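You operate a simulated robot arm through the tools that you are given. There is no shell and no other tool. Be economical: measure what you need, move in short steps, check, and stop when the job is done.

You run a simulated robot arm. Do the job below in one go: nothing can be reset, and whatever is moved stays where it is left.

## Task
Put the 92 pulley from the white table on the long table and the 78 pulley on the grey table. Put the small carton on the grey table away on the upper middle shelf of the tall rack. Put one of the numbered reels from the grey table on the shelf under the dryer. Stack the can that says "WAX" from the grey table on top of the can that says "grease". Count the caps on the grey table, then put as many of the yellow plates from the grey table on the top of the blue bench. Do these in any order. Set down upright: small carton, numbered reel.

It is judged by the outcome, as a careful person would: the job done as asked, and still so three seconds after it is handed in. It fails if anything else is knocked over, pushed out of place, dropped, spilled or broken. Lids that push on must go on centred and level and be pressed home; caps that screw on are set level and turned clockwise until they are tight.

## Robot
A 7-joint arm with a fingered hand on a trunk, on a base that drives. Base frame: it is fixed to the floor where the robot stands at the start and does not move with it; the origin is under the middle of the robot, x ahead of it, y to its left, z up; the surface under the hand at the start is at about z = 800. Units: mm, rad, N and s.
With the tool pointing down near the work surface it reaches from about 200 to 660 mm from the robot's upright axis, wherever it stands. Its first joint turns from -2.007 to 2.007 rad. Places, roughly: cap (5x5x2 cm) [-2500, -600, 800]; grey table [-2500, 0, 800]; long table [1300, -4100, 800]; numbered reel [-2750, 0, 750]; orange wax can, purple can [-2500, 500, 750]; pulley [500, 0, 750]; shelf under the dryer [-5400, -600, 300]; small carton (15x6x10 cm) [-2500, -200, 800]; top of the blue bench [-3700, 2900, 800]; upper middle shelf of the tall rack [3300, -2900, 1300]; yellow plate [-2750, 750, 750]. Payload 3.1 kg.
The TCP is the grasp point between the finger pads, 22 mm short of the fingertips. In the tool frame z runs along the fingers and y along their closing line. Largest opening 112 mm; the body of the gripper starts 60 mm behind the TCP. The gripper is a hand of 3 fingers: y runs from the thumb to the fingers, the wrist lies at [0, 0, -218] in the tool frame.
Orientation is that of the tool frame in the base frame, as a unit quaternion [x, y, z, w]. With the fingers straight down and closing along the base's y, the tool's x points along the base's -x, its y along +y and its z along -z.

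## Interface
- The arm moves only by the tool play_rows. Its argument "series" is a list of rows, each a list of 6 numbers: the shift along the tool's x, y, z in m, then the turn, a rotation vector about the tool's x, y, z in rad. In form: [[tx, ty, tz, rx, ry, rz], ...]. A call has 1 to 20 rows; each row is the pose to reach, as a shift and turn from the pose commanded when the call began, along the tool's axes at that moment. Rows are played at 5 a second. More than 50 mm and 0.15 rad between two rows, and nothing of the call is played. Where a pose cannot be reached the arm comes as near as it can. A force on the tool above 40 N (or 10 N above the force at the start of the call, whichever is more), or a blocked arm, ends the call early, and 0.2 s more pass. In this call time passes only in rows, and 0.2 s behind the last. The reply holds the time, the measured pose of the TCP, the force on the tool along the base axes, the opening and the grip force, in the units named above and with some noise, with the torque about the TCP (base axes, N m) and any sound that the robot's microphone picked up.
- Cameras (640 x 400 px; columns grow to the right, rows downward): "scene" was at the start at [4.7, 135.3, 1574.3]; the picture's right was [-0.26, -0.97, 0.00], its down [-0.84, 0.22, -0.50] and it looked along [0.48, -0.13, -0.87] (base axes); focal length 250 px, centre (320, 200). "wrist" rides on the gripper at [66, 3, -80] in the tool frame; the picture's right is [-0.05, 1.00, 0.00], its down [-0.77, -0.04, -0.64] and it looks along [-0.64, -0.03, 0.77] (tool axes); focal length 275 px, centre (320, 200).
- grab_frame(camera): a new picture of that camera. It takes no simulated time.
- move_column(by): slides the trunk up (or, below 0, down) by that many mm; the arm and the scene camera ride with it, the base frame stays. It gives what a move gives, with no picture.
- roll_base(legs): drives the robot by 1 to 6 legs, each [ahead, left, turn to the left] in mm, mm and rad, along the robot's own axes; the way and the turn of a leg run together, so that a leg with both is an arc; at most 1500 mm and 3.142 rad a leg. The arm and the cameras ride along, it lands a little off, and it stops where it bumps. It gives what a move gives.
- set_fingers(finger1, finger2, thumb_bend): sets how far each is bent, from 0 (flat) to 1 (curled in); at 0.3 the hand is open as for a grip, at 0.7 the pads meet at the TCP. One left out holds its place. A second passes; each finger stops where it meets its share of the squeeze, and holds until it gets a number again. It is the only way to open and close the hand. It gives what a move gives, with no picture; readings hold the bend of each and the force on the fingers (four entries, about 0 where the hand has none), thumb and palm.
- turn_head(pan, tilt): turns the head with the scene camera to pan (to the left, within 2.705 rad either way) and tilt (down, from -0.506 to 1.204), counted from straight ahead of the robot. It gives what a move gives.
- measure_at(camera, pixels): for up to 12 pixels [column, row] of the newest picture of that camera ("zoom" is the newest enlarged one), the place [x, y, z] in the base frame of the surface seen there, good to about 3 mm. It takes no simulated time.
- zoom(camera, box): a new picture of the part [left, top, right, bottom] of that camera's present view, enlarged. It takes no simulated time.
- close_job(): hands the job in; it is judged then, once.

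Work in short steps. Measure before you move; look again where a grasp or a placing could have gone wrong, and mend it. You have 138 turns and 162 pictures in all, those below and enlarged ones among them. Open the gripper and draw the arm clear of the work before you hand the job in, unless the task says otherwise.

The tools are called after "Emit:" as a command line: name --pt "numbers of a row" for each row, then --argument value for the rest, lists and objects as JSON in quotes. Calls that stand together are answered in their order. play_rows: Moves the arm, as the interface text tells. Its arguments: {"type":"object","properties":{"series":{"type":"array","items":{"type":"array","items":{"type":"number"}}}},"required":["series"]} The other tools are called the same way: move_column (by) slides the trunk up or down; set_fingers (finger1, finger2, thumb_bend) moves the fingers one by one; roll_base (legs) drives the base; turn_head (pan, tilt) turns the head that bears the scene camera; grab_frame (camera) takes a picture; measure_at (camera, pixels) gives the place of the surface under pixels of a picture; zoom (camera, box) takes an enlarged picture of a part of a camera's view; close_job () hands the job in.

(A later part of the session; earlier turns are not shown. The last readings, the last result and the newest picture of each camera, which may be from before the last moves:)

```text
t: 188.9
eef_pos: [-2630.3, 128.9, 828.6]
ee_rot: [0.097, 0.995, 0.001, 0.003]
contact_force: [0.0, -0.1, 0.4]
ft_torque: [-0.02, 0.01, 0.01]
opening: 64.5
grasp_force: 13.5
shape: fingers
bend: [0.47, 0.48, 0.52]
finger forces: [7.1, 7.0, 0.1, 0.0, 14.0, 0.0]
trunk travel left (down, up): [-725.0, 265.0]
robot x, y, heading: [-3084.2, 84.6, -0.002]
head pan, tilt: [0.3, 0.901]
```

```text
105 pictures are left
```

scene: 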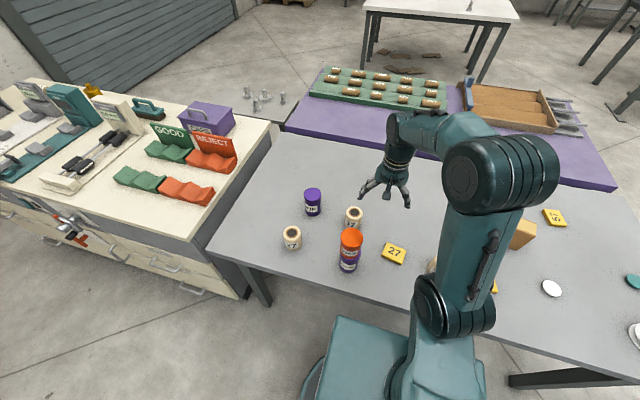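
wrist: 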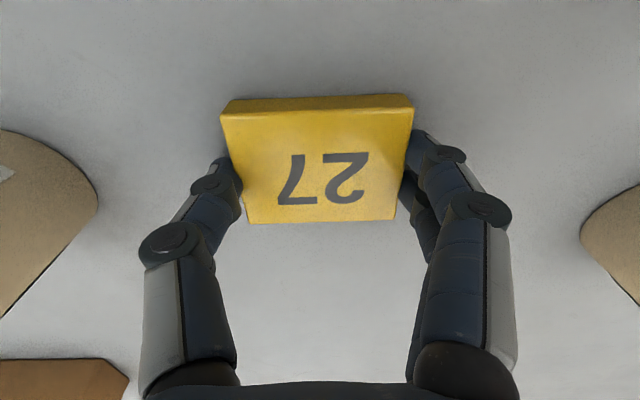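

Gripped cleanly. I lift to about z 1070 and drive to the bench the same way, aiming ~120 mm beside plate 75.

Emit:
play_rows --pt "0 0 -0.02 0 0 0" --pt "0 0 -0.06 0 0 0" --pt "0 0 -0.11 0 0 0" --pt "0 0 -0.16 0 0 -0.1" --pt "0 0 -0.2 0 0 -0.19" --pt "0 0 -0.24 0 0 -0.19"

Emit:
roll_base --legs '[[-470, 0, 0], [0, 1500, 0], [0, 200, 0], [0, 0, 1.575], [450, 0, 0]]'

Emit:
turn_head --pan 0.0 --tilt 0.8

Emit:
grab_frame --camera "scene"

Emit:
grab_frame --camera "wrist"

```text
t: 190.3
eef_pos: [-2631.4, 131.1, 1070.9]
ee_rot: [0.003, 1.0, 0.001, 0.001]
contact_force: [-0.9, 0.1, -0.3]
ft_torque: [-0.02, -0.03, 0.01]
opening: 64.6
grasp_force: 13.7
shape: fingers
bend: [0.47, 0.48, 0.52]
finger forces: [6.9, 6.8, 0.0, 0.0, 13.7, 0.0]
trunk travel left (down, up): [-725.0, 265.0]
robot x, y, heading: [-3084.0, 81.2, -0.009]
head pan, tilt: [0.3, 0.901]
```

```text
t: 207.3
eef_pos: [-3594.0, 2659.0, 1071.1]
ee_rot: [0.708, -0.706, -0.002, -0.001]
contact_force: [0.5, -0.1, 0.0]
ft_torque: [-0.04, 0.02, 0.02]
opening: 64.6
grasp_force: 13.3
shape: fingers
bend: [0.47, 0.48, 0.52]
finger forces: [6.8, 6.8, 0.1, 0.0, 13.7, 0.0]
trunk travel left (down, up): [-725.0, 265.0]
robot x, y, heading: [-3543.7, 2201.9, 1.562]
head pan, tilt: [0.3, 0.901]
```

```text
t: 208.1
eef_pos: [-3595.2, 2659.1, 1069.5]
ee_rot: [-0.707, 0.707, 0.002, 0.001]
contact_force: [0.1, 0.2, 0.5]
ft_torque: [0.01, 0.04, -0.02]
opening: 64.4
grasp_force: 13.3
shape: fingers
bend: [0.47, 0.48, 0.52]
finger forces: [6.9, 6.8, 0.1, 0.1, 13.7, 0.0]
trunk travel left (down, up): [-725.0, 265.0]
robot x, y, heading: [-3548.0, 2205.7, 1.578]
head pan, tilt: [0.0, 0.799]
```

```text
104 pictures are left
```

scene: 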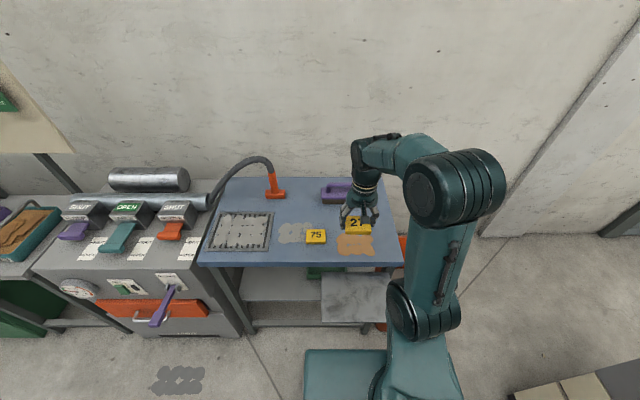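

```text
103 pictures are left
```

wrist: 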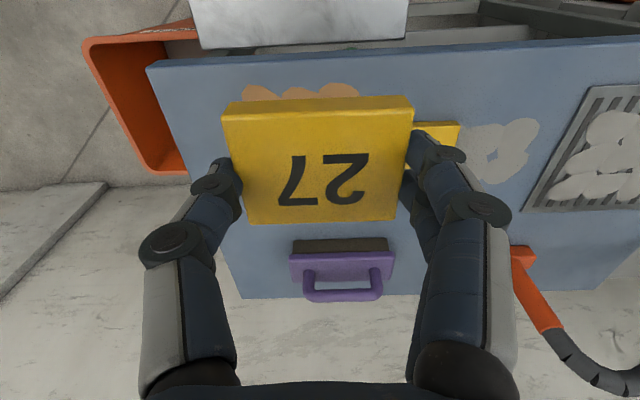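

Plate 75 is about 117 mm left of the hand. I shift 25 mm right and 86 mm ahead and lower to TCP z≈884.

Emit:
play_rows --pt "-0.04 -0.012 0 0 0 0" --pt "-0.086 -0.025 0.02 0 0 0" --pt "-0.086 -0.025 0.06 0 0 0" --pt "-0.086 -0.025 0.1 0 0 0" --pt "-0.086 -0.025 0.14 0 0 0" --pt "-0.086 -0.025 0.17 0 0 0" --pt "-0.086 -0.025 0.185 0 0 0" --pt "-0.086 -0.025 0.185 0 0 0"

Emit:
play_rows --pt "0 0 0.002 0 0 0" --pt "0 0 0.004 0 0 0" --pt "0 0 0.006 0 0 0" --pt "0 0 0.006 0 0 0"

```text
refused: row 2 steps farther than a row can; nothing moved
```

```text
t: 209.1
eef_pos: [-3594.0, 2659.2, 1064.2]
ee_rot: [-0.707, 0.707, 0.002, 0.0]
contact_force: [0.1, 1.0, 0.3]
ft_torque: [0.01, -0.03, 0.01]
opening: 64.3
grasp_force: 13.7
shape: fingers
bend: [0.47, 0.48, 0.52]
finger forces: [6.9, 6.8, 0.0, 0.0, 13.7, 0.0]
trunk travel left (down, up): [-725.0, 265.0]
robot x, y, heading: [-3544.1, 2204.6, 1.571]
head pan, tilt: [0.0, 0.799]
```

The first move was refused for a too-large step; the hand is at z 1064. I redo it in smaller rows.

Emit:
play_rows --pt "-0.03 -0.01 0 0 0 0" --pt "-0.06 -0.02 0.01 0 0 0" --pt "-0.086 -0.025 0.03 0 0 0" --pt "-0.086 -0.025 0.07 0 0 0" --pt "-0.086 -0.025 0.11 0 0 0" --pt "-0.086 -0.025 0.15 0 0 0" --pt "-0.086 -0.025 0.172 0 0 0" --pt "-0.086 -0.025 0.18 0 0 0" --pt "-0.086 -0.025 0.18 0 0 0"

```text
t: 211.1
eef_pos: [-3570.1, 2746.3, 885.3]
ee_rot: [0.707, -0.707, -0.002, 0.0]
contact_force: [0.4, 0.4, -1.2]
ft_torque: [-0.02, 0.0, 0.0]
opening: 64.6
grasp_force: 13.6
shape: fingers
bend: [0.47, 0.48, 0.52]
finger forces: [6.7, 6.7, 0.1, 0.0, 13.6, 0.0]
trunk travel left (down, up): [-725.0, 265.0]
robot x, y, heading: [-3542.2, 2205.0, 1.567]
head pan, tilt: [0.0, 0.799]
```

Now I lower in 1–2 mm steps to contact at about 879.

Emit:
play_rows --pt "0 0 0.003 0 0 0" --pt "0 0 0.005 0 0 0" --pt "0 0 0.006 0 0 0" --pt "0 0 0.007 0 0 0" --pt "0 0 0.007 0 0 0"

```text
t: 212.3
eef_pos: [-3570.1, 2745.8, 878.5]
ee_rot: [0.708, -0.707, -0.003, -0.001]
contact_force: [-0.2, 0.0, 7.3]
ft_torque: [0.04, 0.07, -0.01]
opening: 64.5
grasp_force: 14.0
shape: fingers
bend: [0.48, 0.48, 0.52]
finger forces: [6.8, 6.8, 0.0, 0.1, 13.8, 0.0]
trunk travel left (down, up): [-725.0, 265.0]
robot x, y, heading: [-3544.9, 2201.8, 1.572]
head pan, tilt: [0.0, 0.799]
```

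Contact at 7 N. I release and rise.

Emit:
set_fingers --finger1 0.41 --finger2 0.41 --thumb_bend 0.45

Emit:
set_fingers --finger1 0.3 --finger2 0.3 --thumb_bend 0.3

Emit:
play_rows --pt "0 0 -0.04 0 0 0" --pt "0 0 -0.08 0 0 0" --pt "0 0 -0.12 0 0 0" --pt "0.02 0 -0.16 0 0 0" --pt "0.06 0 -0.19 0 0 0"

Emit:
grab_frame --camera "wrist"

Emit:
turn_head --pan 1.5 --tilt 0.3

Emit:
grab_frame --camera "scene"

```text
t: 213.3
eef_pos: [-3569.3, 2744.9, 876.6]
ee_rot: [0.708, -0.706, -0.001, 0.0]
contact_force: [-0.8, 0.6, 0.3]
ft_torque: [0.0, -0.01, 0.0]
opening: 74.7
grasp_force: 0.1
shape: fingers
bend: [0.41, 0.41, 0.45]
finger forces: [0.0, 0.0, 0.0, 0.0, 0.0, 0.0]
trunk travel left (down, up): [-725.0, 265.0]
robot x, y, heading: [-3543.4, 2204.5, 1.571]
head pan, tilt: [0.0, 0.799]
```

```text
t: 214.3
eef_pos: [-3570.4, 2746.4, 877.8]
ee_rot: [0.708, -0.706, -0.001, -0.001]
contact_force: [0.3, 0.1, 0.5]
ft_torque: [0.02, 0.03, 0.04]
opening: 110.9
grasp_force: 0.1
shape: fingers
bend: [0.3, 0.3, 0.3]
finger forces: [0.0, 0.0, 0.0, 0.1, 0.1, 0.1]
trunk travel left (down, up): [-725.0, 265.0]
robot x, y, heading: [-3543.9, 2205.2, 1.575]
head pan, tilt: [0.0, 0.799]
```

```text
t: 215.5
eef_pos: [-3569.5, 2685.0, 1071.0]
ee_rot: [0.708, -0.706, -0.002, -0.001]
contact_force: [0.6, -0.7, 0.2]
ft_torque: [0.04, -0.02, -0.01]
opening: 111.3
grasp_force: 0.0
shape: fingers
bend: [0.3, 0.3, 0.3]
finger forces: [0.0, 0.0, 0.0, 0.0, 0.0, 0.1]
trunk travel left (down, up): [-725.0, 265.0]
robot x, y, heading: [-3543.0, 2202.1, 1.573]
head pan, tilt: [0.0, 0.799]
```

```text
102 pictures are left
```

wrist: 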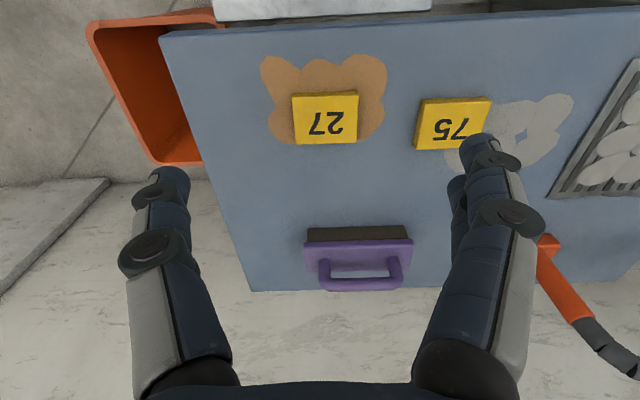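

```text
t: 217.1
eef_pos: [-3570.0, 2686.7, 1069.6]
ee_rot: [-0.707, 0.707, 0.003, 0.001]
contact_force: [-0.2, 0.1, -0.1]
ft_torque: [0.04, -0.01, -0.03]
opening: 111.3
grasp_force: 0.0
shape: fingers
bend: [0.3, 0.3, 0.3]
finger forces: [0.0, 0.0, 0.0, 0.1, 0.0, 0.0]
trunk travel left (down, up): [-725.0, 265.0]
robot x, y, heading: [-3544.6, 2205.2, 1.573]
head pan, tilt: [1.499, 0.3]
```

```text
101 pictures are left
```

scene: 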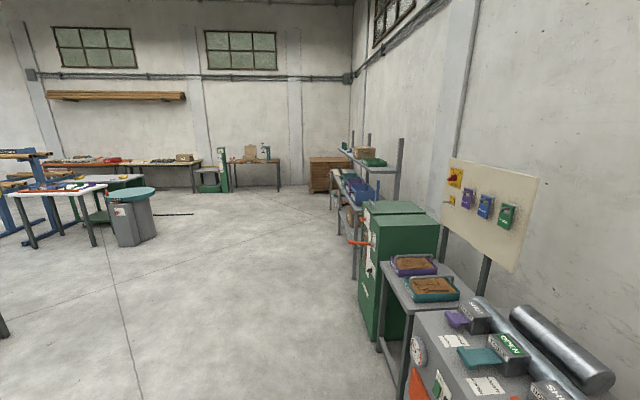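

Both plates lie on the bench. Now I look for the dryer toward (−5400,−600).

Emit:
turn_head --pan 2.5 --tilt 0.35

Emit:
grab_frame --camera "scene"

Emit:
zoom --camera "scene" --box '[160, 60, 480, 260]'

```text
t: 218.4
eef_pos: [-3570.7, 2686.2, 1069.8]
ee_rot: [0.708, -0.706, -0.002, -0.001]
contact_force: [-0.3, -0.4, 0.0]
ft_torque: [0.02, 0.05, 0.0]
opening: 111.1
grasp_force: 0.1
shape: fingers
bend: [0.3, 0.3, 0.3]
finger forces: [0.0, 0.0, 0.0, 0.0, 0.0, 0.0]
trunk travel left (down, up): [-725.0, 265.0]
robot x, y, heading: [-3546.7, 2205.0, 1.573]
head pan, tilt: [2.499, 0.351]
```

```text
100 pictures are left
```

scene: 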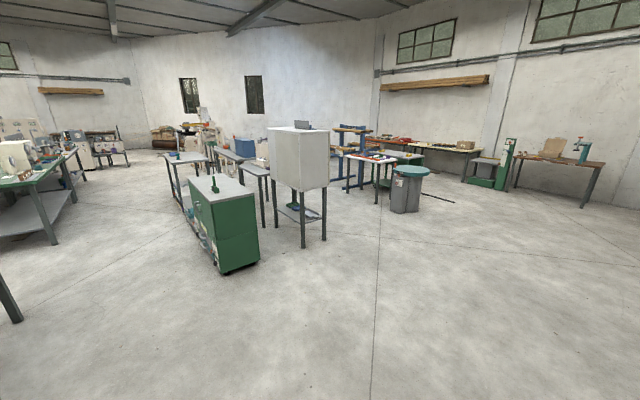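

```text
2.00 times, centred on (320, 160) of scene
```

zoom: 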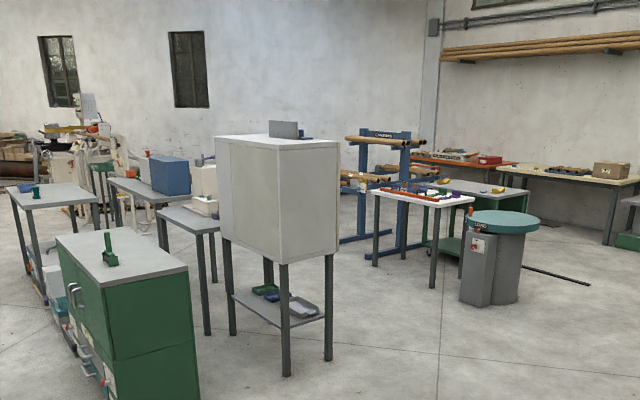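

The white cabinet on legs at (300,160) is the dryer with a shelf beneath. I measure legs, shelf and its contents.

Emit:
measure_at --camera "scene" --pixels '[[303, 245], [324, 238], [276, 225], [300, 186], [271, 180], [327, 182], [290, 205], [318, 217], [300, 220], [283, 212], [308, 210], [316, 213]]'

Emit:
measure_at --camera "scene" --pixels '[[200, 190], [250, 190], [258, 265], [242, 175], [230, 270], [220, 160], [395, 210], [350, 185]]'

Emit:
zoom --camera "scene" --box '[260, 170, 340, 250]'

```text
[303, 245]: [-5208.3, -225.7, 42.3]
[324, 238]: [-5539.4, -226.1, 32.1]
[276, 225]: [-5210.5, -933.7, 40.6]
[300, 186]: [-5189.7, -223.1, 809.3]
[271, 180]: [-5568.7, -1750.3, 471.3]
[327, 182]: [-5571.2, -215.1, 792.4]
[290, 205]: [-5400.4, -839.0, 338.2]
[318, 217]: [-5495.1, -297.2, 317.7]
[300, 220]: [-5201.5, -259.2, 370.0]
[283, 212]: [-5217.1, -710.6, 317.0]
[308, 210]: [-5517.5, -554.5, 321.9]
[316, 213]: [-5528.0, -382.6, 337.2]
```

```text
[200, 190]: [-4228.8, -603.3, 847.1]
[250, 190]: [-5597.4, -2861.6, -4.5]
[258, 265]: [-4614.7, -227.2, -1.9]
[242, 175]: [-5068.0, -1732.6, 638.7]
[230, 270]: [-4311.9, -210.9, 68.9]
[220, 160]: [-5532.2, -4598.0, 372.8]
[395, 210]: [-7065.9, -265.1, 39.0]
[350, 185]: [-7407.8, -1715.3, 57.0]
```

```text
5.00 times, centred on (300, 210) of scene
```

zoom: 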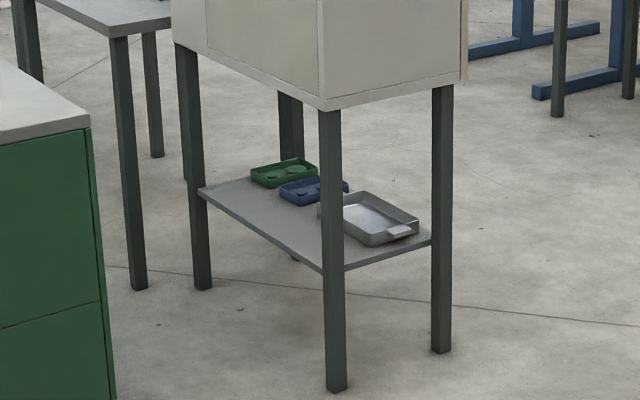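

I measure the tray corners and free strip on the enlarged picture.

Emit:
measure_at --camera "zoom" --pixels '[[371, 243], [347, 225], [300, 200], [258, 185], [300, 235], [260, 215], [416, 222], [318, 265], [430, 238], [320, 200], [225, 195], [388, 250]]'

```text
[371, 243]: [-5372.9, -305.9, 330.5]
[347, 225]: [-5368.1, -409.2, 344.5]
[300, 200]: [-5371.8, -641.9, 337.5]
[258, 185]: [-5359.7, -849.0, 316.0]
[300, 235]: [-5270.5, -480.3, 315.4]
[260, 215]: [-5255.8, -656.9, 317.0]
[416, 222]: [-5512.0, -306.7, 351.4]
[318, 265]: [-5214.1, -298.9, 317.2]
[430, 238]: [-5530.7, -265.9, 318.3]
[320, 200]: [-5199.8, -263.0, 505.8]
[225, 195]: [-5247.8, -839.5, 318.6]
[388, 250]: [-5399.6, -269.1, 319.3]
```

The +x strip of the shelf (x −5200…−5365, z≈317) is free. I drive back to the grey table, in front of reel 27 at (−2677,480).

Emit:
roll_base --legs '[[-450, 0, 0], [0, 0, -1.573], [0, -1280, 0], [380, 0, 0]]'

Emit:
turn_head --pan 0.2 --tilt 0.9

Emit:
grab_frame --camera "scene"

Emit:
grab_frame --camera "wrist"

```text
t: 233.1
eef_pos: [-2692.6, 475.9, 1068.2]
ee_rot: [0.006, 1.0, 0.0, 0.002]
contact_force: [0.2, 0.2, -0.3]
ft_torque: [0.01, 0.01, 0.01]
opening: 111.3
grasp_force: 0.1
shape: fingers
bend: [0.3, 0.3, 0.3]
finger forces: [0.0, 0.0, 0.0, 0.1, 0.0, 0.1]
trunk travel left (down, up): [-725.0, 265.0]
robot x, y, heading: [-3175.5, 455.9, -0.009]
head pan, tilt: [2.499, 0.351]
```

```text
t: 235.2
eef_pos: [-2692.7, 476.0, 1069.7]
ee_rot: [0.006, 1.0, 0.001, 0.003]
contact_force: [0.1, 0.2, 0.4]
ft_torque: [-0.05, -0.03, -0.01]
opening: 111.4
grasp_force: 0.2
shape: fingers
bend: [0.3, 0.3, 0.3]
finger forces: [0.1, 0.0, 0.1, 0.0, 0.0, 0.0]
trunk travel left (down, up): [-725.0, 265.0]
robot x, y, heading: [-3176.6, 455.8, -0.011]
head pan, tilt: [0.201, 0.901]
```

```text
97 pictures are left
```

scene: 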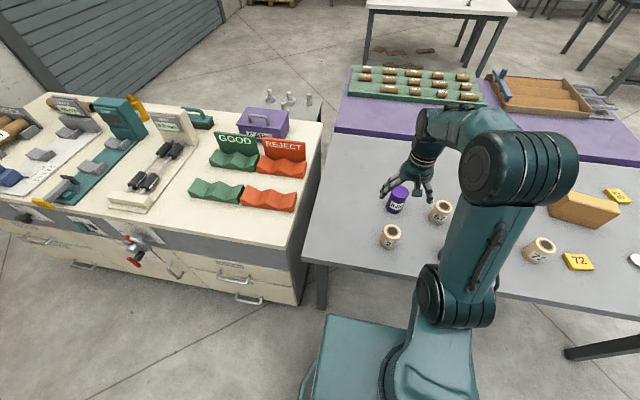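

```text
96 pictures are left
```

wrist: 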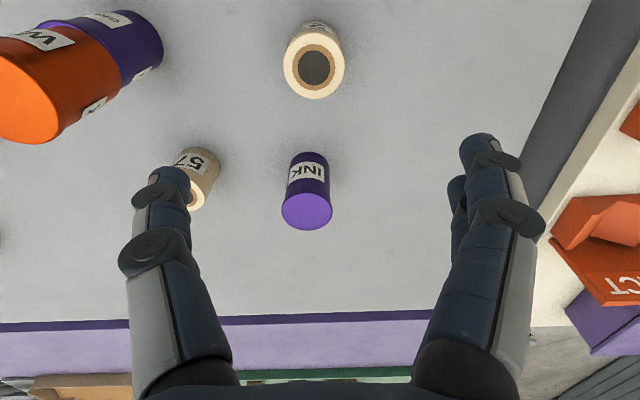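

Reel 27's top is at (314,71). I measure its rim.

Emit:
measure_at --camera "wrist" --pixels '[[288, 68], [341, 70], [314, 49], [313, 95], [309, 206], [340, 40]]'

```text
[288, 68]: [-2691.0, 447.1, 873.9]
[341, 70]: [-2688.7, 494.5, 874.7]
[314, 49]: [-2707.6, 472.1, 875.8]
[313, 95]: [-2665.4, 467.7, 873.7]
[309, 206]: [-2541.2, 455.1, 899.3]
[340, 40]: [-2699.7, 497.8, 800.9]
```

Reel 27 centre ≈(−2686,471), diameter ≈50, top 874. For the low shelf I want a 45°-forward grasp: back off 100 mm, tilt the hand forward and lower to a pre-grasp point.

Emit:
roll_base --legs '[[-100, 0, 0.01]]'

Emit:
play_rows --pt "0 0 0.02 0 -0.14 0" --pt "0 0 0.04 0 -0.28 0" --pt "0 0 0.06 0 -0.42 0" --pt "0 0 0.08 0 -0.56 0" --pt "0 0 0.1 0 -0.7 0" --pt "0 0 0.12 0 -0.785 0" --pt "0 0 0.12 0 -0.785 0"

Emit:
grab_frame --camera "wrist"

Emit:
grab_frame --camera "scene"

```text
t: 236.4
eef_pos: [-2795.2, 480.8, 1069.7]
ee_rot: [0.0, 1.0, 0.001, 0.002]
contact_force: [0.2, -0.6, 0.1]
ft_torque: [0.0, 0.02, 0.01]
opening: 111.1
grasp_force: 0.1
shape: fingers
bend: [0.3, 0.3, 0.3]
finger forces: [0.0, 0.0, 0.0, 0.0, 0.0, 0.0]
trunk travel left (down, up): [-725.0, 265.0]
robot x, y, heading: [-3277.8, 455.4, -0.002]
head pan, tilt: [0.201, 0.901]
```

```text
t: 238.0
eef_pos: [-2793.4, 483.6, 950.0]
ee_rot: [0.001, 0.923, 0.001, 0.385]
contact_force: [-0.8, -0.9, 0.3]
ft_torque: [-0.01, 0.0, 0.05]
opening: 111.5
grasp_force: 0.0
shape: fingers
bend: [0.3, 0.3, 0.3]
finger forces: [0.1, 0.1, 0.0, 0.0, 0.1, 0.0]
out of reach, approached as far as the arm can: row 4, 5
trunk travel left (down, up): [-725.0, 265.0]
robot x, y, heading: [-3278.2, 456.3, 0.005]
head pan, tilt: [0.201, 0.901]
```

```text
95 pictures are left
```

wrist: 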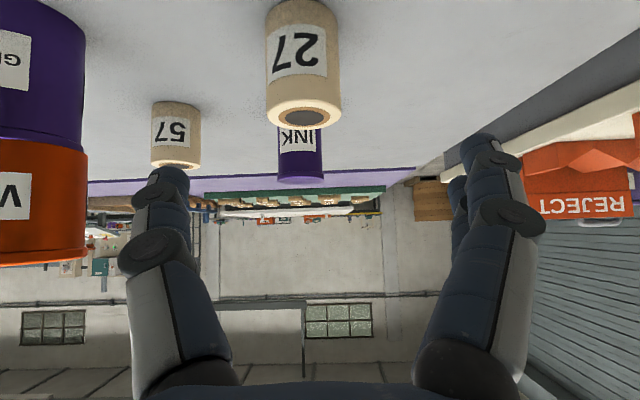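

```text
94 pictures are left
```

scene: 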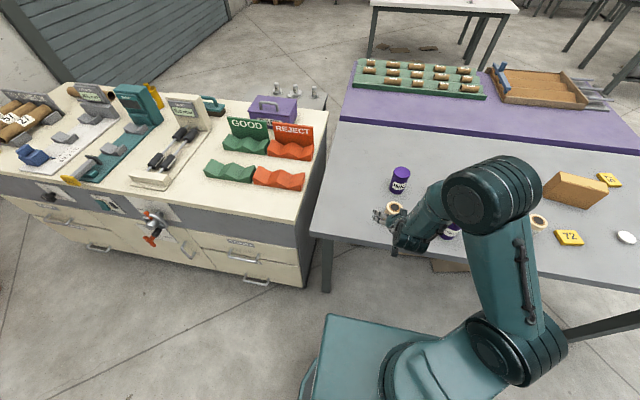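

The hand is tilted 45° and lined up with reel 27 at (303,60). I advance 152 mm along the fingers with a −12 mm sideways correction.

Emit:
play_rows --pt "0 -0.006 0.03 0 0 0" --pt "0 -0.012 0.06 0 0 0" --pt "0 -0.0125 0.09 0 0 0" --pt "0 -0.0125 0.12 0 0 0" --pt "0 -0.0125 0.12 0 0 0"

Emit:
grab_frame --camera "wrist"

Emit:
measure_at --camera "wrist" --pixels '[[320, 100], [290, 100], [350, 100]]'

```text
t: 239.2
eef_pos: [-2708.5, 471.1, 863.8]
ee_rot: [0.001, 0.923, 0.0, 0.384]
contact_force: [-0.1, 0.1, 1.2]
ft_torque: [0.0, -0.02, 0.03]
opening: 111.5
grasp_force: 0.1
shape: fingers
bend: [0.3, 0.3, 0.3]
finger forces: [0.1, 0.1, 0.0, 0.0, 0.0, 0.0]
trunk travel left (down, up): [-725.0, 265.0]
robot x, y, heading: [-3281.9, 455.3, 0.0]
head pan, tilt: [0.201, 0.901]
```

```text
93 pictures are left
```

wrist: 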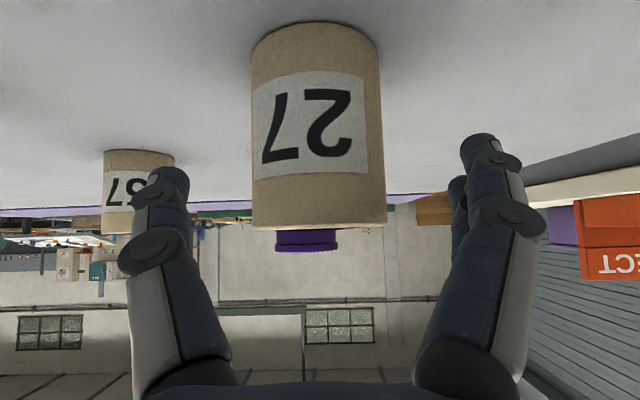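

```text
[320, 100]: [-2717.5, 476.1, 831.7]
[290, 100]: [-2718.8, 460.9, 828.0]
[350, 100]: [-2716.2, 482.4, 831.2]
```

Aligned (reel centre column ~318). I advance the last 30 mm and close.

Emit:
play_rows --pt "0 0 0.015 0 0 0" --pt "0 0 0.03 0 0 0" --pt "0 0 0.03 0 0 0"

Emit:
set_fingers --finger1 0.65 --finger2 0.65 --thumb_bend 0.67

Emit:
grab_frame --camera "wrist"

```text
t: 240.0
eef_pos: [-2689.4, 470.3, 841.4]
ee_rot: [0.001, 0.923, 0.001, 0.384]
contact_force: [-0.6, -0.3, 0.5]
ft_torque: [0.0, 0.01, 0.01]
opening: 111.4
grasp_force: 0.0
shape: fingers
bend: [0.3, 0.3, 0.3]
finger forces: [0.1, 0.0, 0.0, 0.0, 0.0, 0.0]
trunk travel left (down, up): [-725.0, 265.0]
robot x, y, heading: [-3278.5, 457.5, 0.001]
head pan, tilt: [0.201, 0.901]
```

```text
t: 241.0
eef_pos: [-2688.0, 470.3, 841.8]
ee_rot: [0.001, 0.923, 0.0, 0.384]
contact_force: [0.1, -0.6, 0.3]
ft_torque: [-0.01, -0.04, 0.01]
opening: 45.8
grasp_force: 16.5
shape: fingers
bend: [0.52, 0.59, 0.61]
finger forces: [8.0, 8.9, 0.0, 0.0, 15.5, 0.0]
trunk travel left (down, up): [-725.0, 265.0]
robot x, y, heading: [-3277.4, 457.7, 0.005]
head pan, tilt: [0.201, 0.901]
```

```text
92 pictures are left
```

wrist: 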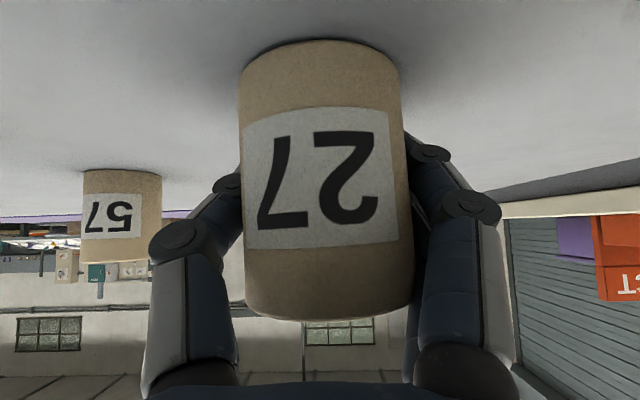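

Gripped at 16 N. I lift straight up 40 mm first and look.

Emit:
play_rows --pt "-0.007 0 -0.007 0 0 0" --pt "-0.021 0 -0.021 0 0 0" --pt "-0.042 0 -0.042 0 0 0" --pt "-0.071 0 -0.071 0 0 0" --pt "-0.071 0 -0.071 0 0 0"

Emit:
grab_frame --camera "wrist"

Emit:
zoom --camera "scene" --box '[340, 130, 500, 260]'

```text
t: 242.2
eef_pos: [-2688.6, 470.0, 945.2]
ee_rot: [0.0, 0.924, 0.0, 0.383]
contact_force: [-0.7, -0.2, -1.3]
ft_torque: [-0.02, -0.05, -0.06]
opening: 45.4
grasp_force: 16.2
shape: fingers
bend: [0.52, 0.59, 0.61]
finger forces: [7.9, 8.9, 0.0, 0.1, 15.4, 0.0]
trunk travel left (down, up): [-725.0, 265.0]
robot x, y, heading: [-3276.9, 460.2, -0.001]
head pan, tilt: [0.201, 0.901]
```

```text
91 pictures are left
```

wrist: 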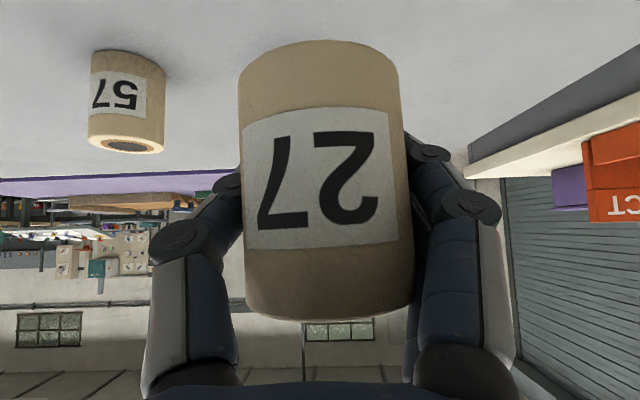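

```text
3.08 times, centred on (420, 195) of scene
```

zoom: 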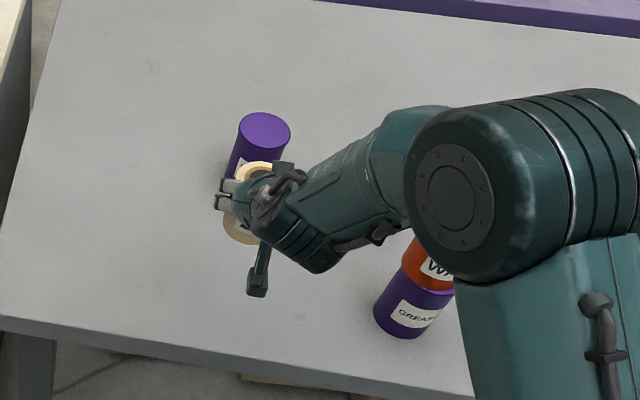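

The reel hangs upright. I back off, turn toward the dryer's open side and drive to a standoff at about (−4620,466).

Emit:
roll_base --legs '[[-300, 0, 0], [0, 0, -2.159], [573, -875, 0]]'

Emit:
turn_head --pan 0.0 --tilt 0.55

Emit:
grab_frame --camera "scene"

```text
t: 254.4
eef_pos: [-4953.1, 17.2, 943.6]
ee_rot: [0.823, 0.419, -0.342, 0.176]
contact_force: [0.7, -0.2, -1.9]
ft_torque: [0.04, -0.02, 0.02]
opening: 45.3
grasp_force: 15.5
shape: fingers
bend: [0.52, 0.59, 0.61]
finger forces: [7.8, 8.6, 0.0, 0.0, 14.9, 0.0]
trunk travel left (down, up): [-725.0, 265.0]
robot x, y, heading: [-4615.2, 501.6, -2.203]
head pan, tilt: [0.201, 0.901]
```

```text
t: 255.2
eef_pos: [-4953.0, 17.4, 944.5]
ee_rot: [0.823, 0.418, -0.342, 0.174]
contact_force: [-0.1, 0.3, -2.1]
ft_torque: [-0.01, -0.01, 0.01]
opening: 45.5
grasp_force: 15.2
shape: fingers
bend: [0.52, 0.59, 0.61]
finger forces: [7.8, 8.7, 0.1, 0.0, 15.0, 0.0]
trunk travel left (down, up): [-725.0, 265.0]
robot x, y, heading: [-4615.4, 501.0, -2.197]
head pan, tilt: [0.0, 0.55]
```

```text
89 pictures are left
```

scene: 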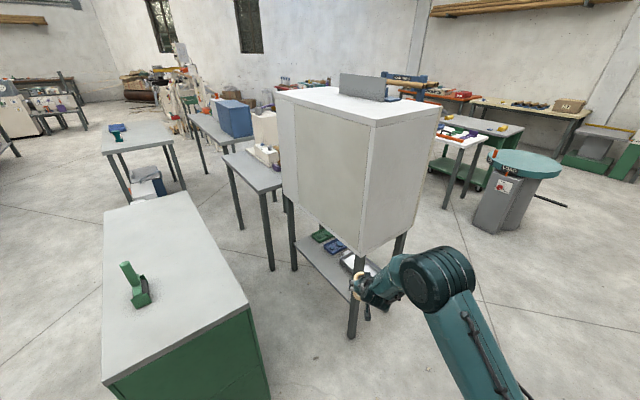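

Before going in, I check where the elbow and forearm lie relative to the hand so that they clear the dryer leg.

Emit:
measure_at --camera "scene" --pixels '[[440, 265], [465, 290], [400, 268], [372, 290], [480, 350], [352, 330], [330, 255], [345, 240], [240, 320], [110, 380]]'

```text
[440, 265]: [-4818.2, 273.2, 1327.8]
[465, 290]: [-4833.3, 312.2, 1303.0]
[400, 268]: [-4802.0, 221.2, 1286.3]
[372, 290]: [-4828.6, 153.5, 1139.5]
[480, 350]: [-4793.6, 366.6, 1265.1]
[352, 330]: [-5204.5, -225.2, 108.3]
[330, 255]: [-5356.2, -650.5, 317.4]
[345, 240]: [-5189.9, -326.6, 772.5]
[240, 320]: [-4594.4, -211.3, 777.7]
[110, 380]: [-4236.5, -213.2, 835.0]
```

Arm lies in the vertical plane ahead of the robot, with the elbow about 350 mm above the hand. I lower the trunk fully and raise the arm relative to it, so the elbow stays below the dryer's bottom (z≈772).

Emit:
play_rows --pt "-0.028 0 -0.028 0 0 0" --pt "-0.057 0 -0.057 0 0 0" --pt "-0.085 0 -0.085 0 0 0" --pt "-0.113 0 -0.113 0 0 0" --pt "-0.141 0 -0.141 0 0 0" --pt "-0.163 0 -0.163 0 0 0"

Emit:
move_column --by -720

Emit:
turn_head --pan 0.0 --tilt 0.45

Emit:
grab_frame --camera "scene"

Emit:
grab_frame --camera "wrist"

```text
t: 256.6
eef_pos: [-4953.3, 19.3, 1173.3]
ee_rot: [0.823, 0.419, -0.343, 0.175]
contact_force: [0.7, -0.1, -1.2]
ft_torque: [0.01, 0.01, -0.01]
opening: 45.1
grasp_force: 14.4
shape: fingers
bend: [0.52, 0.6, 0.61]
finger forces: [7.1, 7.9, 0.1, 0.0, 13.6, 0.1]
trunk travel left (down, up): [-725.0, 265.0]
robot x, y, heading: [-4616.5, 502.1, -2.198]
head pan, tilt: [0.0, 0.55]
```

```text
refused: -720 is not a number from -400 to 400
```

```text
t: 257.3
eef_pos: [-4953.6, 20.1, 1174.2]
ee_rot: [0.823, 0.417, -0.343, 0.174]
contact_force: [-0.3, 0.1, -1.7]
ft_torque: [0.03, 0.01, 0.0]
opening: 45.1
grasp_force: 13.7
shape: fingers
bend: [0.52, 0.6, 0.61]
finger forces: [7.1, 7.9, 0.1, 0.1, 13.6, 0.0]
trunk travel left (down, up): [-725.0, 265.0]
robot x, y, heading: [-4618.2, 500.5, -2.2]
head pan, tilt: [0.0, 0.45]
```

```text
88 pictures are left
```

scene: 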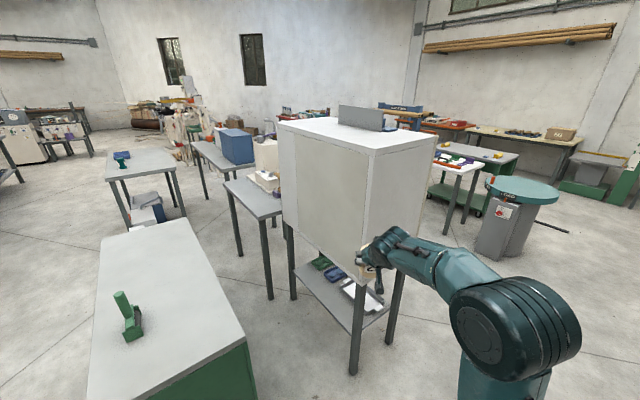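

```text
87 pictures are left
```

wrist: 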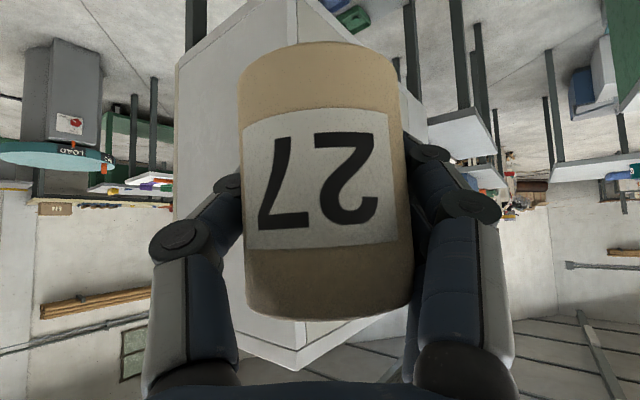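

The trunk accepts at most 400 mm per call. I firm up the grip slightly and lower in two steps.

Emit:
set_fingers --finger1 0.68 --finger2 0.68 --thumb_bend 0.7

Emit:
move_column --by -400

Emit:
move_column --by -315

Emit:
turn_head --pan 0.1 --tilt 0.4

Emit:
grab_frame --camera "scene"

Emit:
grab_frame --camera "wrist"

```text
t: 258.3
eef_pos: [-4953.6, 19.3, 1173.8]
ee_rot: [0.823, 0.419, -0.342, 0.175]
contact_force: [-0.8, -0.6, -0.9]
ft_torque: [-0.01, 0.01, 0.01]
opening: 44.6
grasp_force: 18.3
shape: fingers
bend: [0.52, 0.6, 0.62]
finger forces: [7.3, 11.9, 0.0, 0.1, 17.8, 0.0]
trunk travel left (down, up): [-725.0, 265.0]
robot x, y, heading: [-4614.5, 500.4, -2.199]
head pan, tilt: [0.0, 0.45]
```

```text
t: 262.1
eef_pos: [-4954.6, 18.0, 774.2]
ee_rot: [0.823, 0.419, -0.342, 0.175]
contact_force: [-0.3, 0.0, -2.0]
ft_torque: [0.0, 0.0, -0.02]
opening: 44.6
grasp_force: 18.9
shape: fingers
bend: [0.52, 0.6, 0.62]
finger forces: [7.3, 11.9, 0.0, 0.1, 17.7, 0.0]
trunk travel left (down, up): [-325.0, 665.0]
robot x, y, heading: [-4616.0, 501.3, -2.201]
head pan, tilt: [0.0, 0.45]
```

```text
t: 265.3
eef_pos: [-4953.4, 19.9, 458.3]
ee_rot: [0.823, 0.418, -0.342, 0.174]
contact_force: [-0.7, 0.8, -1.4]
ft_torque: [0.01, 0.0, 0.01]
opening: 44.8
grasp_force: 18.2
shape: fingers
bend: [0.52, 0.6, 0.62]
finger forces: [7.3, 12.0, 0.0, 0.0, 17.7, 0.1]
trunk travel left (down, up): [-10.0, 980.0]
robot x, y, heading: [-4618.7, 501.1, -2.201]
head pan, tilt: [0.0, 0.45]
```

```text
t: 265.9
eef_pos: [-4953.1, 20.6, 458.5]
ee_rot: [0.823, 0.418, -0.343, 0.175]
contact_force: [-0.4, 1.3, -1.8]
ft_torque: [0.03, 0.01, 0.0]
opening: 44.9
grasp_force: 18.2
shape: fingers
bend: [0.52, 0.6, 0.62]
finger forces: [7.3, 11.9, 0.1, 0.1, 17.7, 0.0]
trunk travel left (down, up): [-10.0, 980.0]
robot x, y, heading: [-4615.6, 500.8, -2.204]
head pan, tilt: [0.099, 0.4]
```

```text
86 pictures are left
```

scene: 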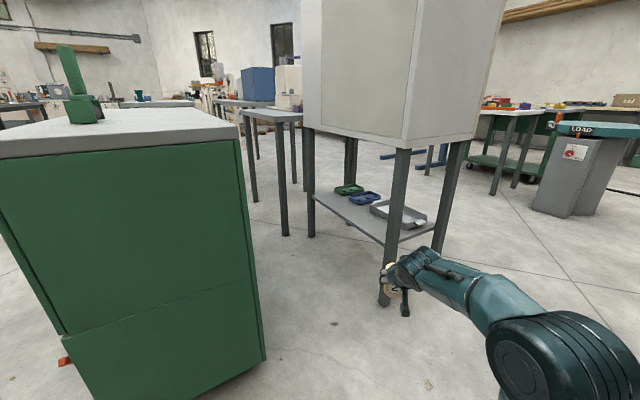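

```text
85 pictures are left
```

wrist: 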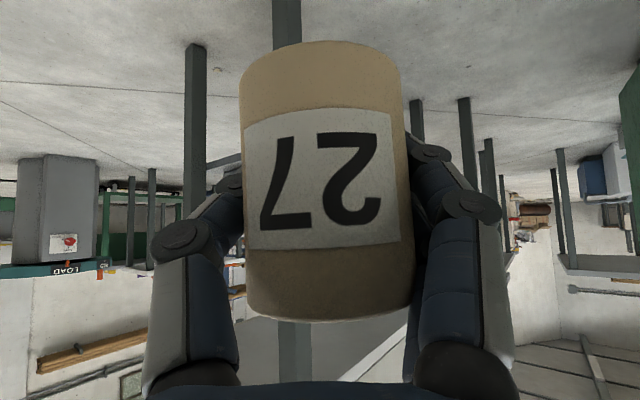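

Now I see the shelf clearly under the dryer, with free strip on the near side. I measure the elbow, forearm, dryer bottom and shelf.

Emit:
measure_at --camera "scene" --pixels '[[530, 320], [560, 318], [480, 290], [440, 268], [400, 140], [365, 220], [340, 205], [380, 217], [390, 240], [404, 144], [310, 190], [265, 350]]'

```text
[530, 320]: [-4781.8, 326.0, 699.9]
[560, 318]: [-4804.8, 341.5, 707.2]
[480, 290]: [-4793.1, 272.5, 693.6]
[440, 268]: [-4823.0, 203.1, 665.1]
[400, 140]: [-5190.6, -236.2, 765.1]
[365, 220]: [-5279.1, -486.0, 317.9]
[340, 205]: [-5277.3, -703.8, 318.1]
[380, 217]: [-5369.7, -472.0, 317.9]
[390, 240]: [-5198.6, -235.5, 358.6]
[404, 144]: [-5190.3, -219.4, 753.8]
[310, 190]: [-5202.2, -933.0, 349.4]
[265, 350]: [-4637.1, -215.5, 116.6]
```

Elbow tops at z≈707, under the dryer bottom at ≈755. I first sidestep 70 mm left, so the hand passes the near leg with margin, then go ahead 300 mm.

Emit:
roll_base --legs '[[0, 70, 0], [300, 0, 0]]'

Emit:
grab_frame --camera "scene"

```text
t: 268.6
eef_pos: [-5071.6, -265.0, 457.8]
ee_rot: [0.823, 0.419, -0.342, 0.175]
contact_force: [0.0, -0.2, -0.9]
ft_torque: [-0.02, -0.01, 0.01]
opening: 44.8
grasp_force: 18.2
shape: fingers
bend: [0.52, 0.6, 0.62]
finger forces: [7.4, 11.8, 0.0, 0.0, 17.7, 0.1]
trunk travel left (down, up): [-10.0, 980.0]
robot x, y, heading: [-4737.7, 219.6, -2.195]
head pan, tilt: [0.099, 0.4]
```

```text
84 pictures are left
```

scene: 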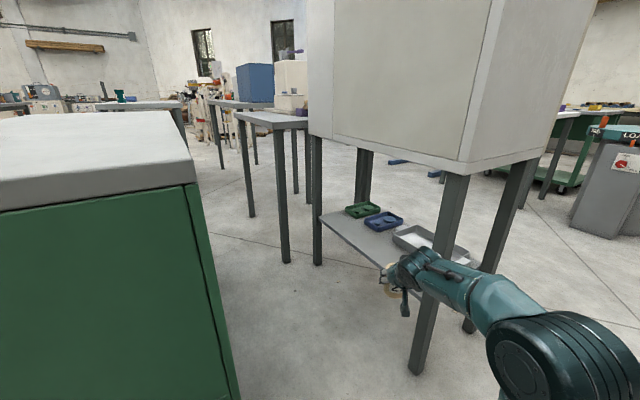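

The leg is 133 mm to the right of the hand's path. I extend the arm 150 mm horizontally ahead to keep the base away from the dryer.

Emit:
play_rows --pt "-0.027 0 0.027 0 0 0" --pt "-0.054 0 0.054 0 0 0" --pt "-0.081 0 0.081 0 0 0" --pt "-0.106 0 0.106 0 0 0" --pt "-0.106 0 0.106 0 0 0"

Emit:
grab_frame --camera "scene"

```text
t: 269.8
eef_pos: [-5160.2, -385.9, 458.6]
ee_rot: [0.823, 0.418, -0.342, 0.175]
contact_force: [0.9, 0.2, -0.4]
ft_torque: [-0.01, -0.01, -0.02]
opening: 44.6
grasp_force: 18.4
shape: fingers
bend: [0.52, 0.6, 0.62]
finger forces: [7.4, 11.9, 0.0, 0.0, 17.6, 0.0]
trunk travel left (down, up): [-10.0, 980.0]
robot x, y, heading: [-4735.2, 217.8, -2.195]
head pan, tilt: [0.099, 0.4]
```

```text
83 pictures are left
```

scene: 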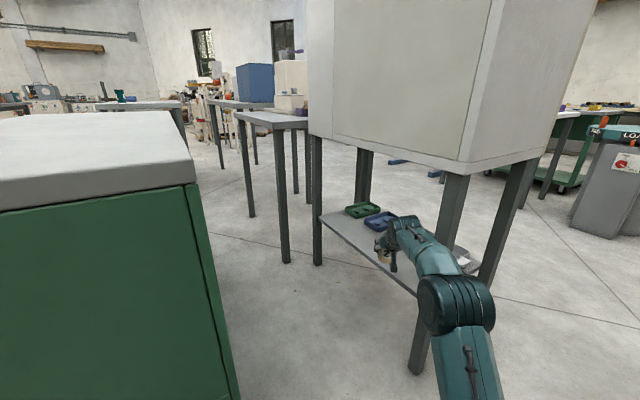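

I measure the elbow joint's sides relative to the leg before advancing further.

Emit:
measure_at --camera "scene" --pixels '[[425, 305], [490, 300], [455, 285], [478, 285], [440, 265], [465, 345], [488, 320], [408, 240], [430, 325]]'

```text
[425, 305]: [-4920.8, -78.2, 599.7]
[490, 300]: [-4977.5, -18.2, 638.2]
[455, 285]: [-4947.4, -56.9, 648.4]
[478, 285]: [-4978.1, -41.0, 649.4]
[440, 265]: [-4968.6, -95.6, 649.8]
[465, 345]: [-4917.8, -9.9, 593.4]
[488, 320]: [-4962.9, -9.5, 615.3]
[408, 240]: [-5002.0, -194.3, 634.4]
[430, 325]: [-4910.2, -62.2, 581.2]
```

Elbow's right side lies 65 mm right of the axis, the leg's edge 95 mm: it clears and stays before the leg. I drive the last 190 mm.

Emit:
roll_base --legs '[[190, 10, 0]]'

Emit:
grab_frame --camera "scene"

Emit:
grab_frame --camera "wrist"

```text
t: 271.3
eef_pos: [-5262.3, -546.7, 458.4]
ee_rot: [0.822, 0.419, -0.342, 0.175]
contact_force: [0.2, -0.8, -0.2]
ft_torque: [-0.01, 0.0, 0.02]
opening: 44.6
grasp_force: 18.5
shape: fingers
bend: [0.52, 0.6, 0.62]
finger forces: [7.4, 11.9, 0.1, 0.1, 17.6, 0.1]
trunk travel left (down, up): [-10.0, 980.0]
robot x, y, heading: [-4836.6, 57.5, -2.202]
head pan, tilt: [0.099, 0.4]
```

```text
82 pictures are left
```

scene: 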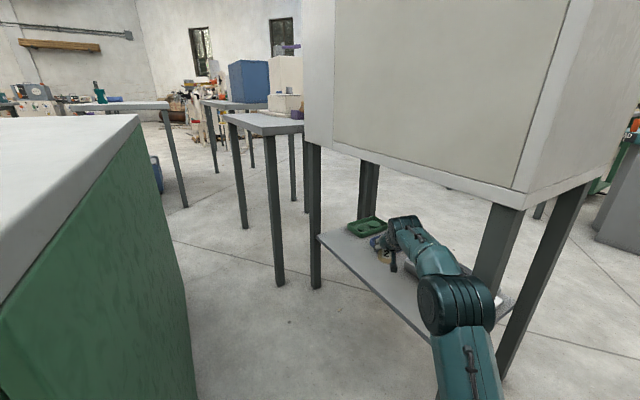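

```text
81 pictures are left
```

wrist: 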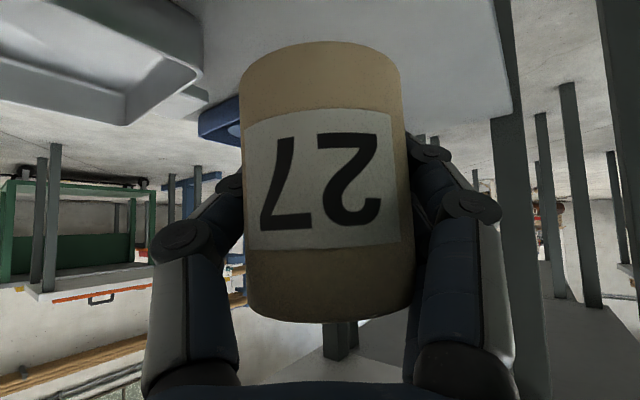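

The reel is over the free strip at (−5262,−547). I lower straight down to TCP z≈363.

Emit:
play_rows --pt "0.02 0 0.02 0 0 0" --pt "0.04 0 0.04 0 0 0" --pt "0.055 0 0.055 0 0 0" --pt "0.063 0 0.063 0 0 0" --pt "0.066 0 0.066 0 0 0" --pt "0.066 0 0.066 0 0 0"

Emit:
grab_frame --camera "wrist"

```text
t: 272.7
eef_pos: [-5261.5, -545.6, 364.1]
ee_rot: [0.823, 0.419, -0.342, 0.175]
contact_force: [0.0, -0.5, -1.2]
ft_torque: [0.03, 0.0, 0.0]
opening: 44.9
grasp_force: 18.4
shape: fingers
bend: [0.52, 0.6, 0.62]
finger forces: [7.3, 11.8, 0.0, 0.1, 17.5, 0.0]
trunk travel left (down, up): [-10.0, 980.0]
robot x, y, heading: [-4840.5, 57.2, -2.2]
head pan, tilt: [0.099, 0.4]
```

```text
80 pictures are left
```

wrist: 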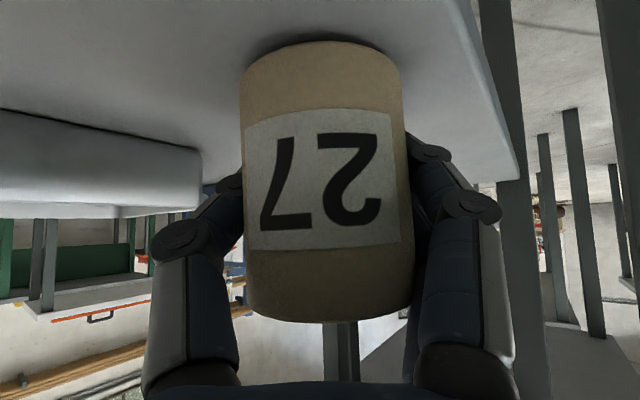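

Almost at the shelf. I lower in 1 mm steps to contact.

Emit:
play_rows --pt "0.0007 0 0.0007 0 0 0" --pt "0.0014 0 0.0014 0 0 0" --pt "0.0021 0 0.0021 0 0 0" --pt "0.0028 0 0.0028 0 0 0" --pt "0.0028 0 0.0028 0 0 0"

```text
t: 273.9
eef_pos: [-5262.2, -546.2, 362.4]
ee_rot: [0.823, 0.419, -0.341, 0.176]
contact_force: [-0.8, 0.3, 1.0]
ft_torque: [-0.04, 0.0, -0.01]
opening: 45.0
grasp_force: 17.8
shape: fingers
bend: [0.52, 0.6, 0.62]
finger forces: [7.5, 11.5, 0.0, 0.1, 17.6, 0.0]
trunk travel left (down, up): [-10.0, 980.0]
robot x, y, heading: [-4840.6, 58.3, -2.197]
head pan, tilt: [0.099, 0.4]
```

Emit:
play_rows --pt "0.0007 0 0.0007 0 0 0" --pt "0.0014 0 0.0014 0 0 0" --pt "0.0014 0 0.0014 0 0 0"

```text
t: 274.7
eef_pos: [-5261.9, -546.8, 361.2]
ee_rot: [0.822, 0.419, -0.344, 0.176]
contact_force: [0.3, 1.0, 8.9]
ft_torque: [-0.16, -0.14, 0.03]
opening: 44.6
grasp_force: 18.0
shape: fingers
bend: [0.52, 0.61, 0.63]
finger forces: [7.8, 10.8, 0.0, 0.0, 17.8, 0.0]
trunk travel left (down, up): [-10.0, 980.0]
robot x, y, heading: [-4835.2, 56.1, -2.196]
head pan, tilt: [0.099, 0.4]
```

The reel rests on the shelf (9 N). I open gradually and back out along the fingers' direction, first checking it stands.

Emit:
set_fingers --finger1 0.45 --finger2 0.52 --thumb_bend 0.54

Emit:
set_fingers --finger1 0.32 --finger2 0.32 --thumb_bend 0.32

Emit:
grab_frame --camera "wrist"

```text
t: 275.7
eef_pos: [-5262.4, -547.4, 358.4]
ee_rot: [0.823, 0.42, -0.342, 0.175]
contact_force: [0.1, 0.2, -0.3]
ft_torque: [0.0, 0.03, 0.05]
opening: 56.5
grasp_force: 0.3
shape: fingers
bend: [0.45, 0.52, 0.54]
finger forces: [0.0, 0.3, 0.0, 0.0, 0.3, 0.0]
trunk travel left (down, up): [-10.0, 980.0]
robot x, y, heading: [-4837.9, 59.0, -2.2]
head pan, tilt: [0.099, 0.4]
```

```text
t: 276.7
eef_pos: [-5261.9, -546.4, 359.7]
ee_rot: [0.822, 0.42, -0.343, 0.175]
contact_force: [-0.6, -0.4, -0.4]
ft_torque: [-0.01, -0.01, -0.04]
opening: 105.7
grasp_force: 0.1
shape: fingers
bend: [0.32, 0.32, 0.32]
finger forces: [0.0, 0.1, 0.0, 0.0, 0.1, 0.0]
trunk travel left (down, up): [-10.0, 980.0]
robot x, y, heading: [-4841.1, 63.4, -2.194]
head pan, tilt: [0.099, 0.4]
```

```text
79 pictures are left
```

wrist: 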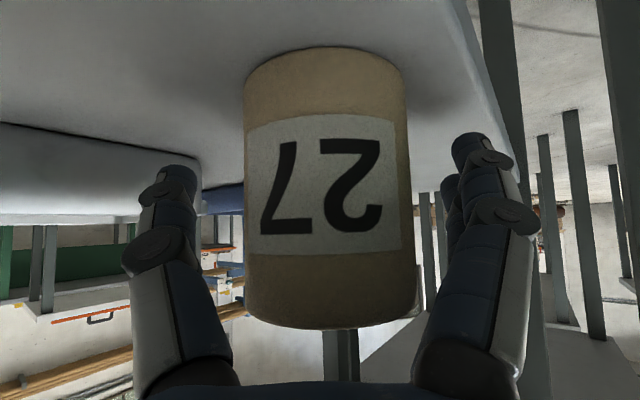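

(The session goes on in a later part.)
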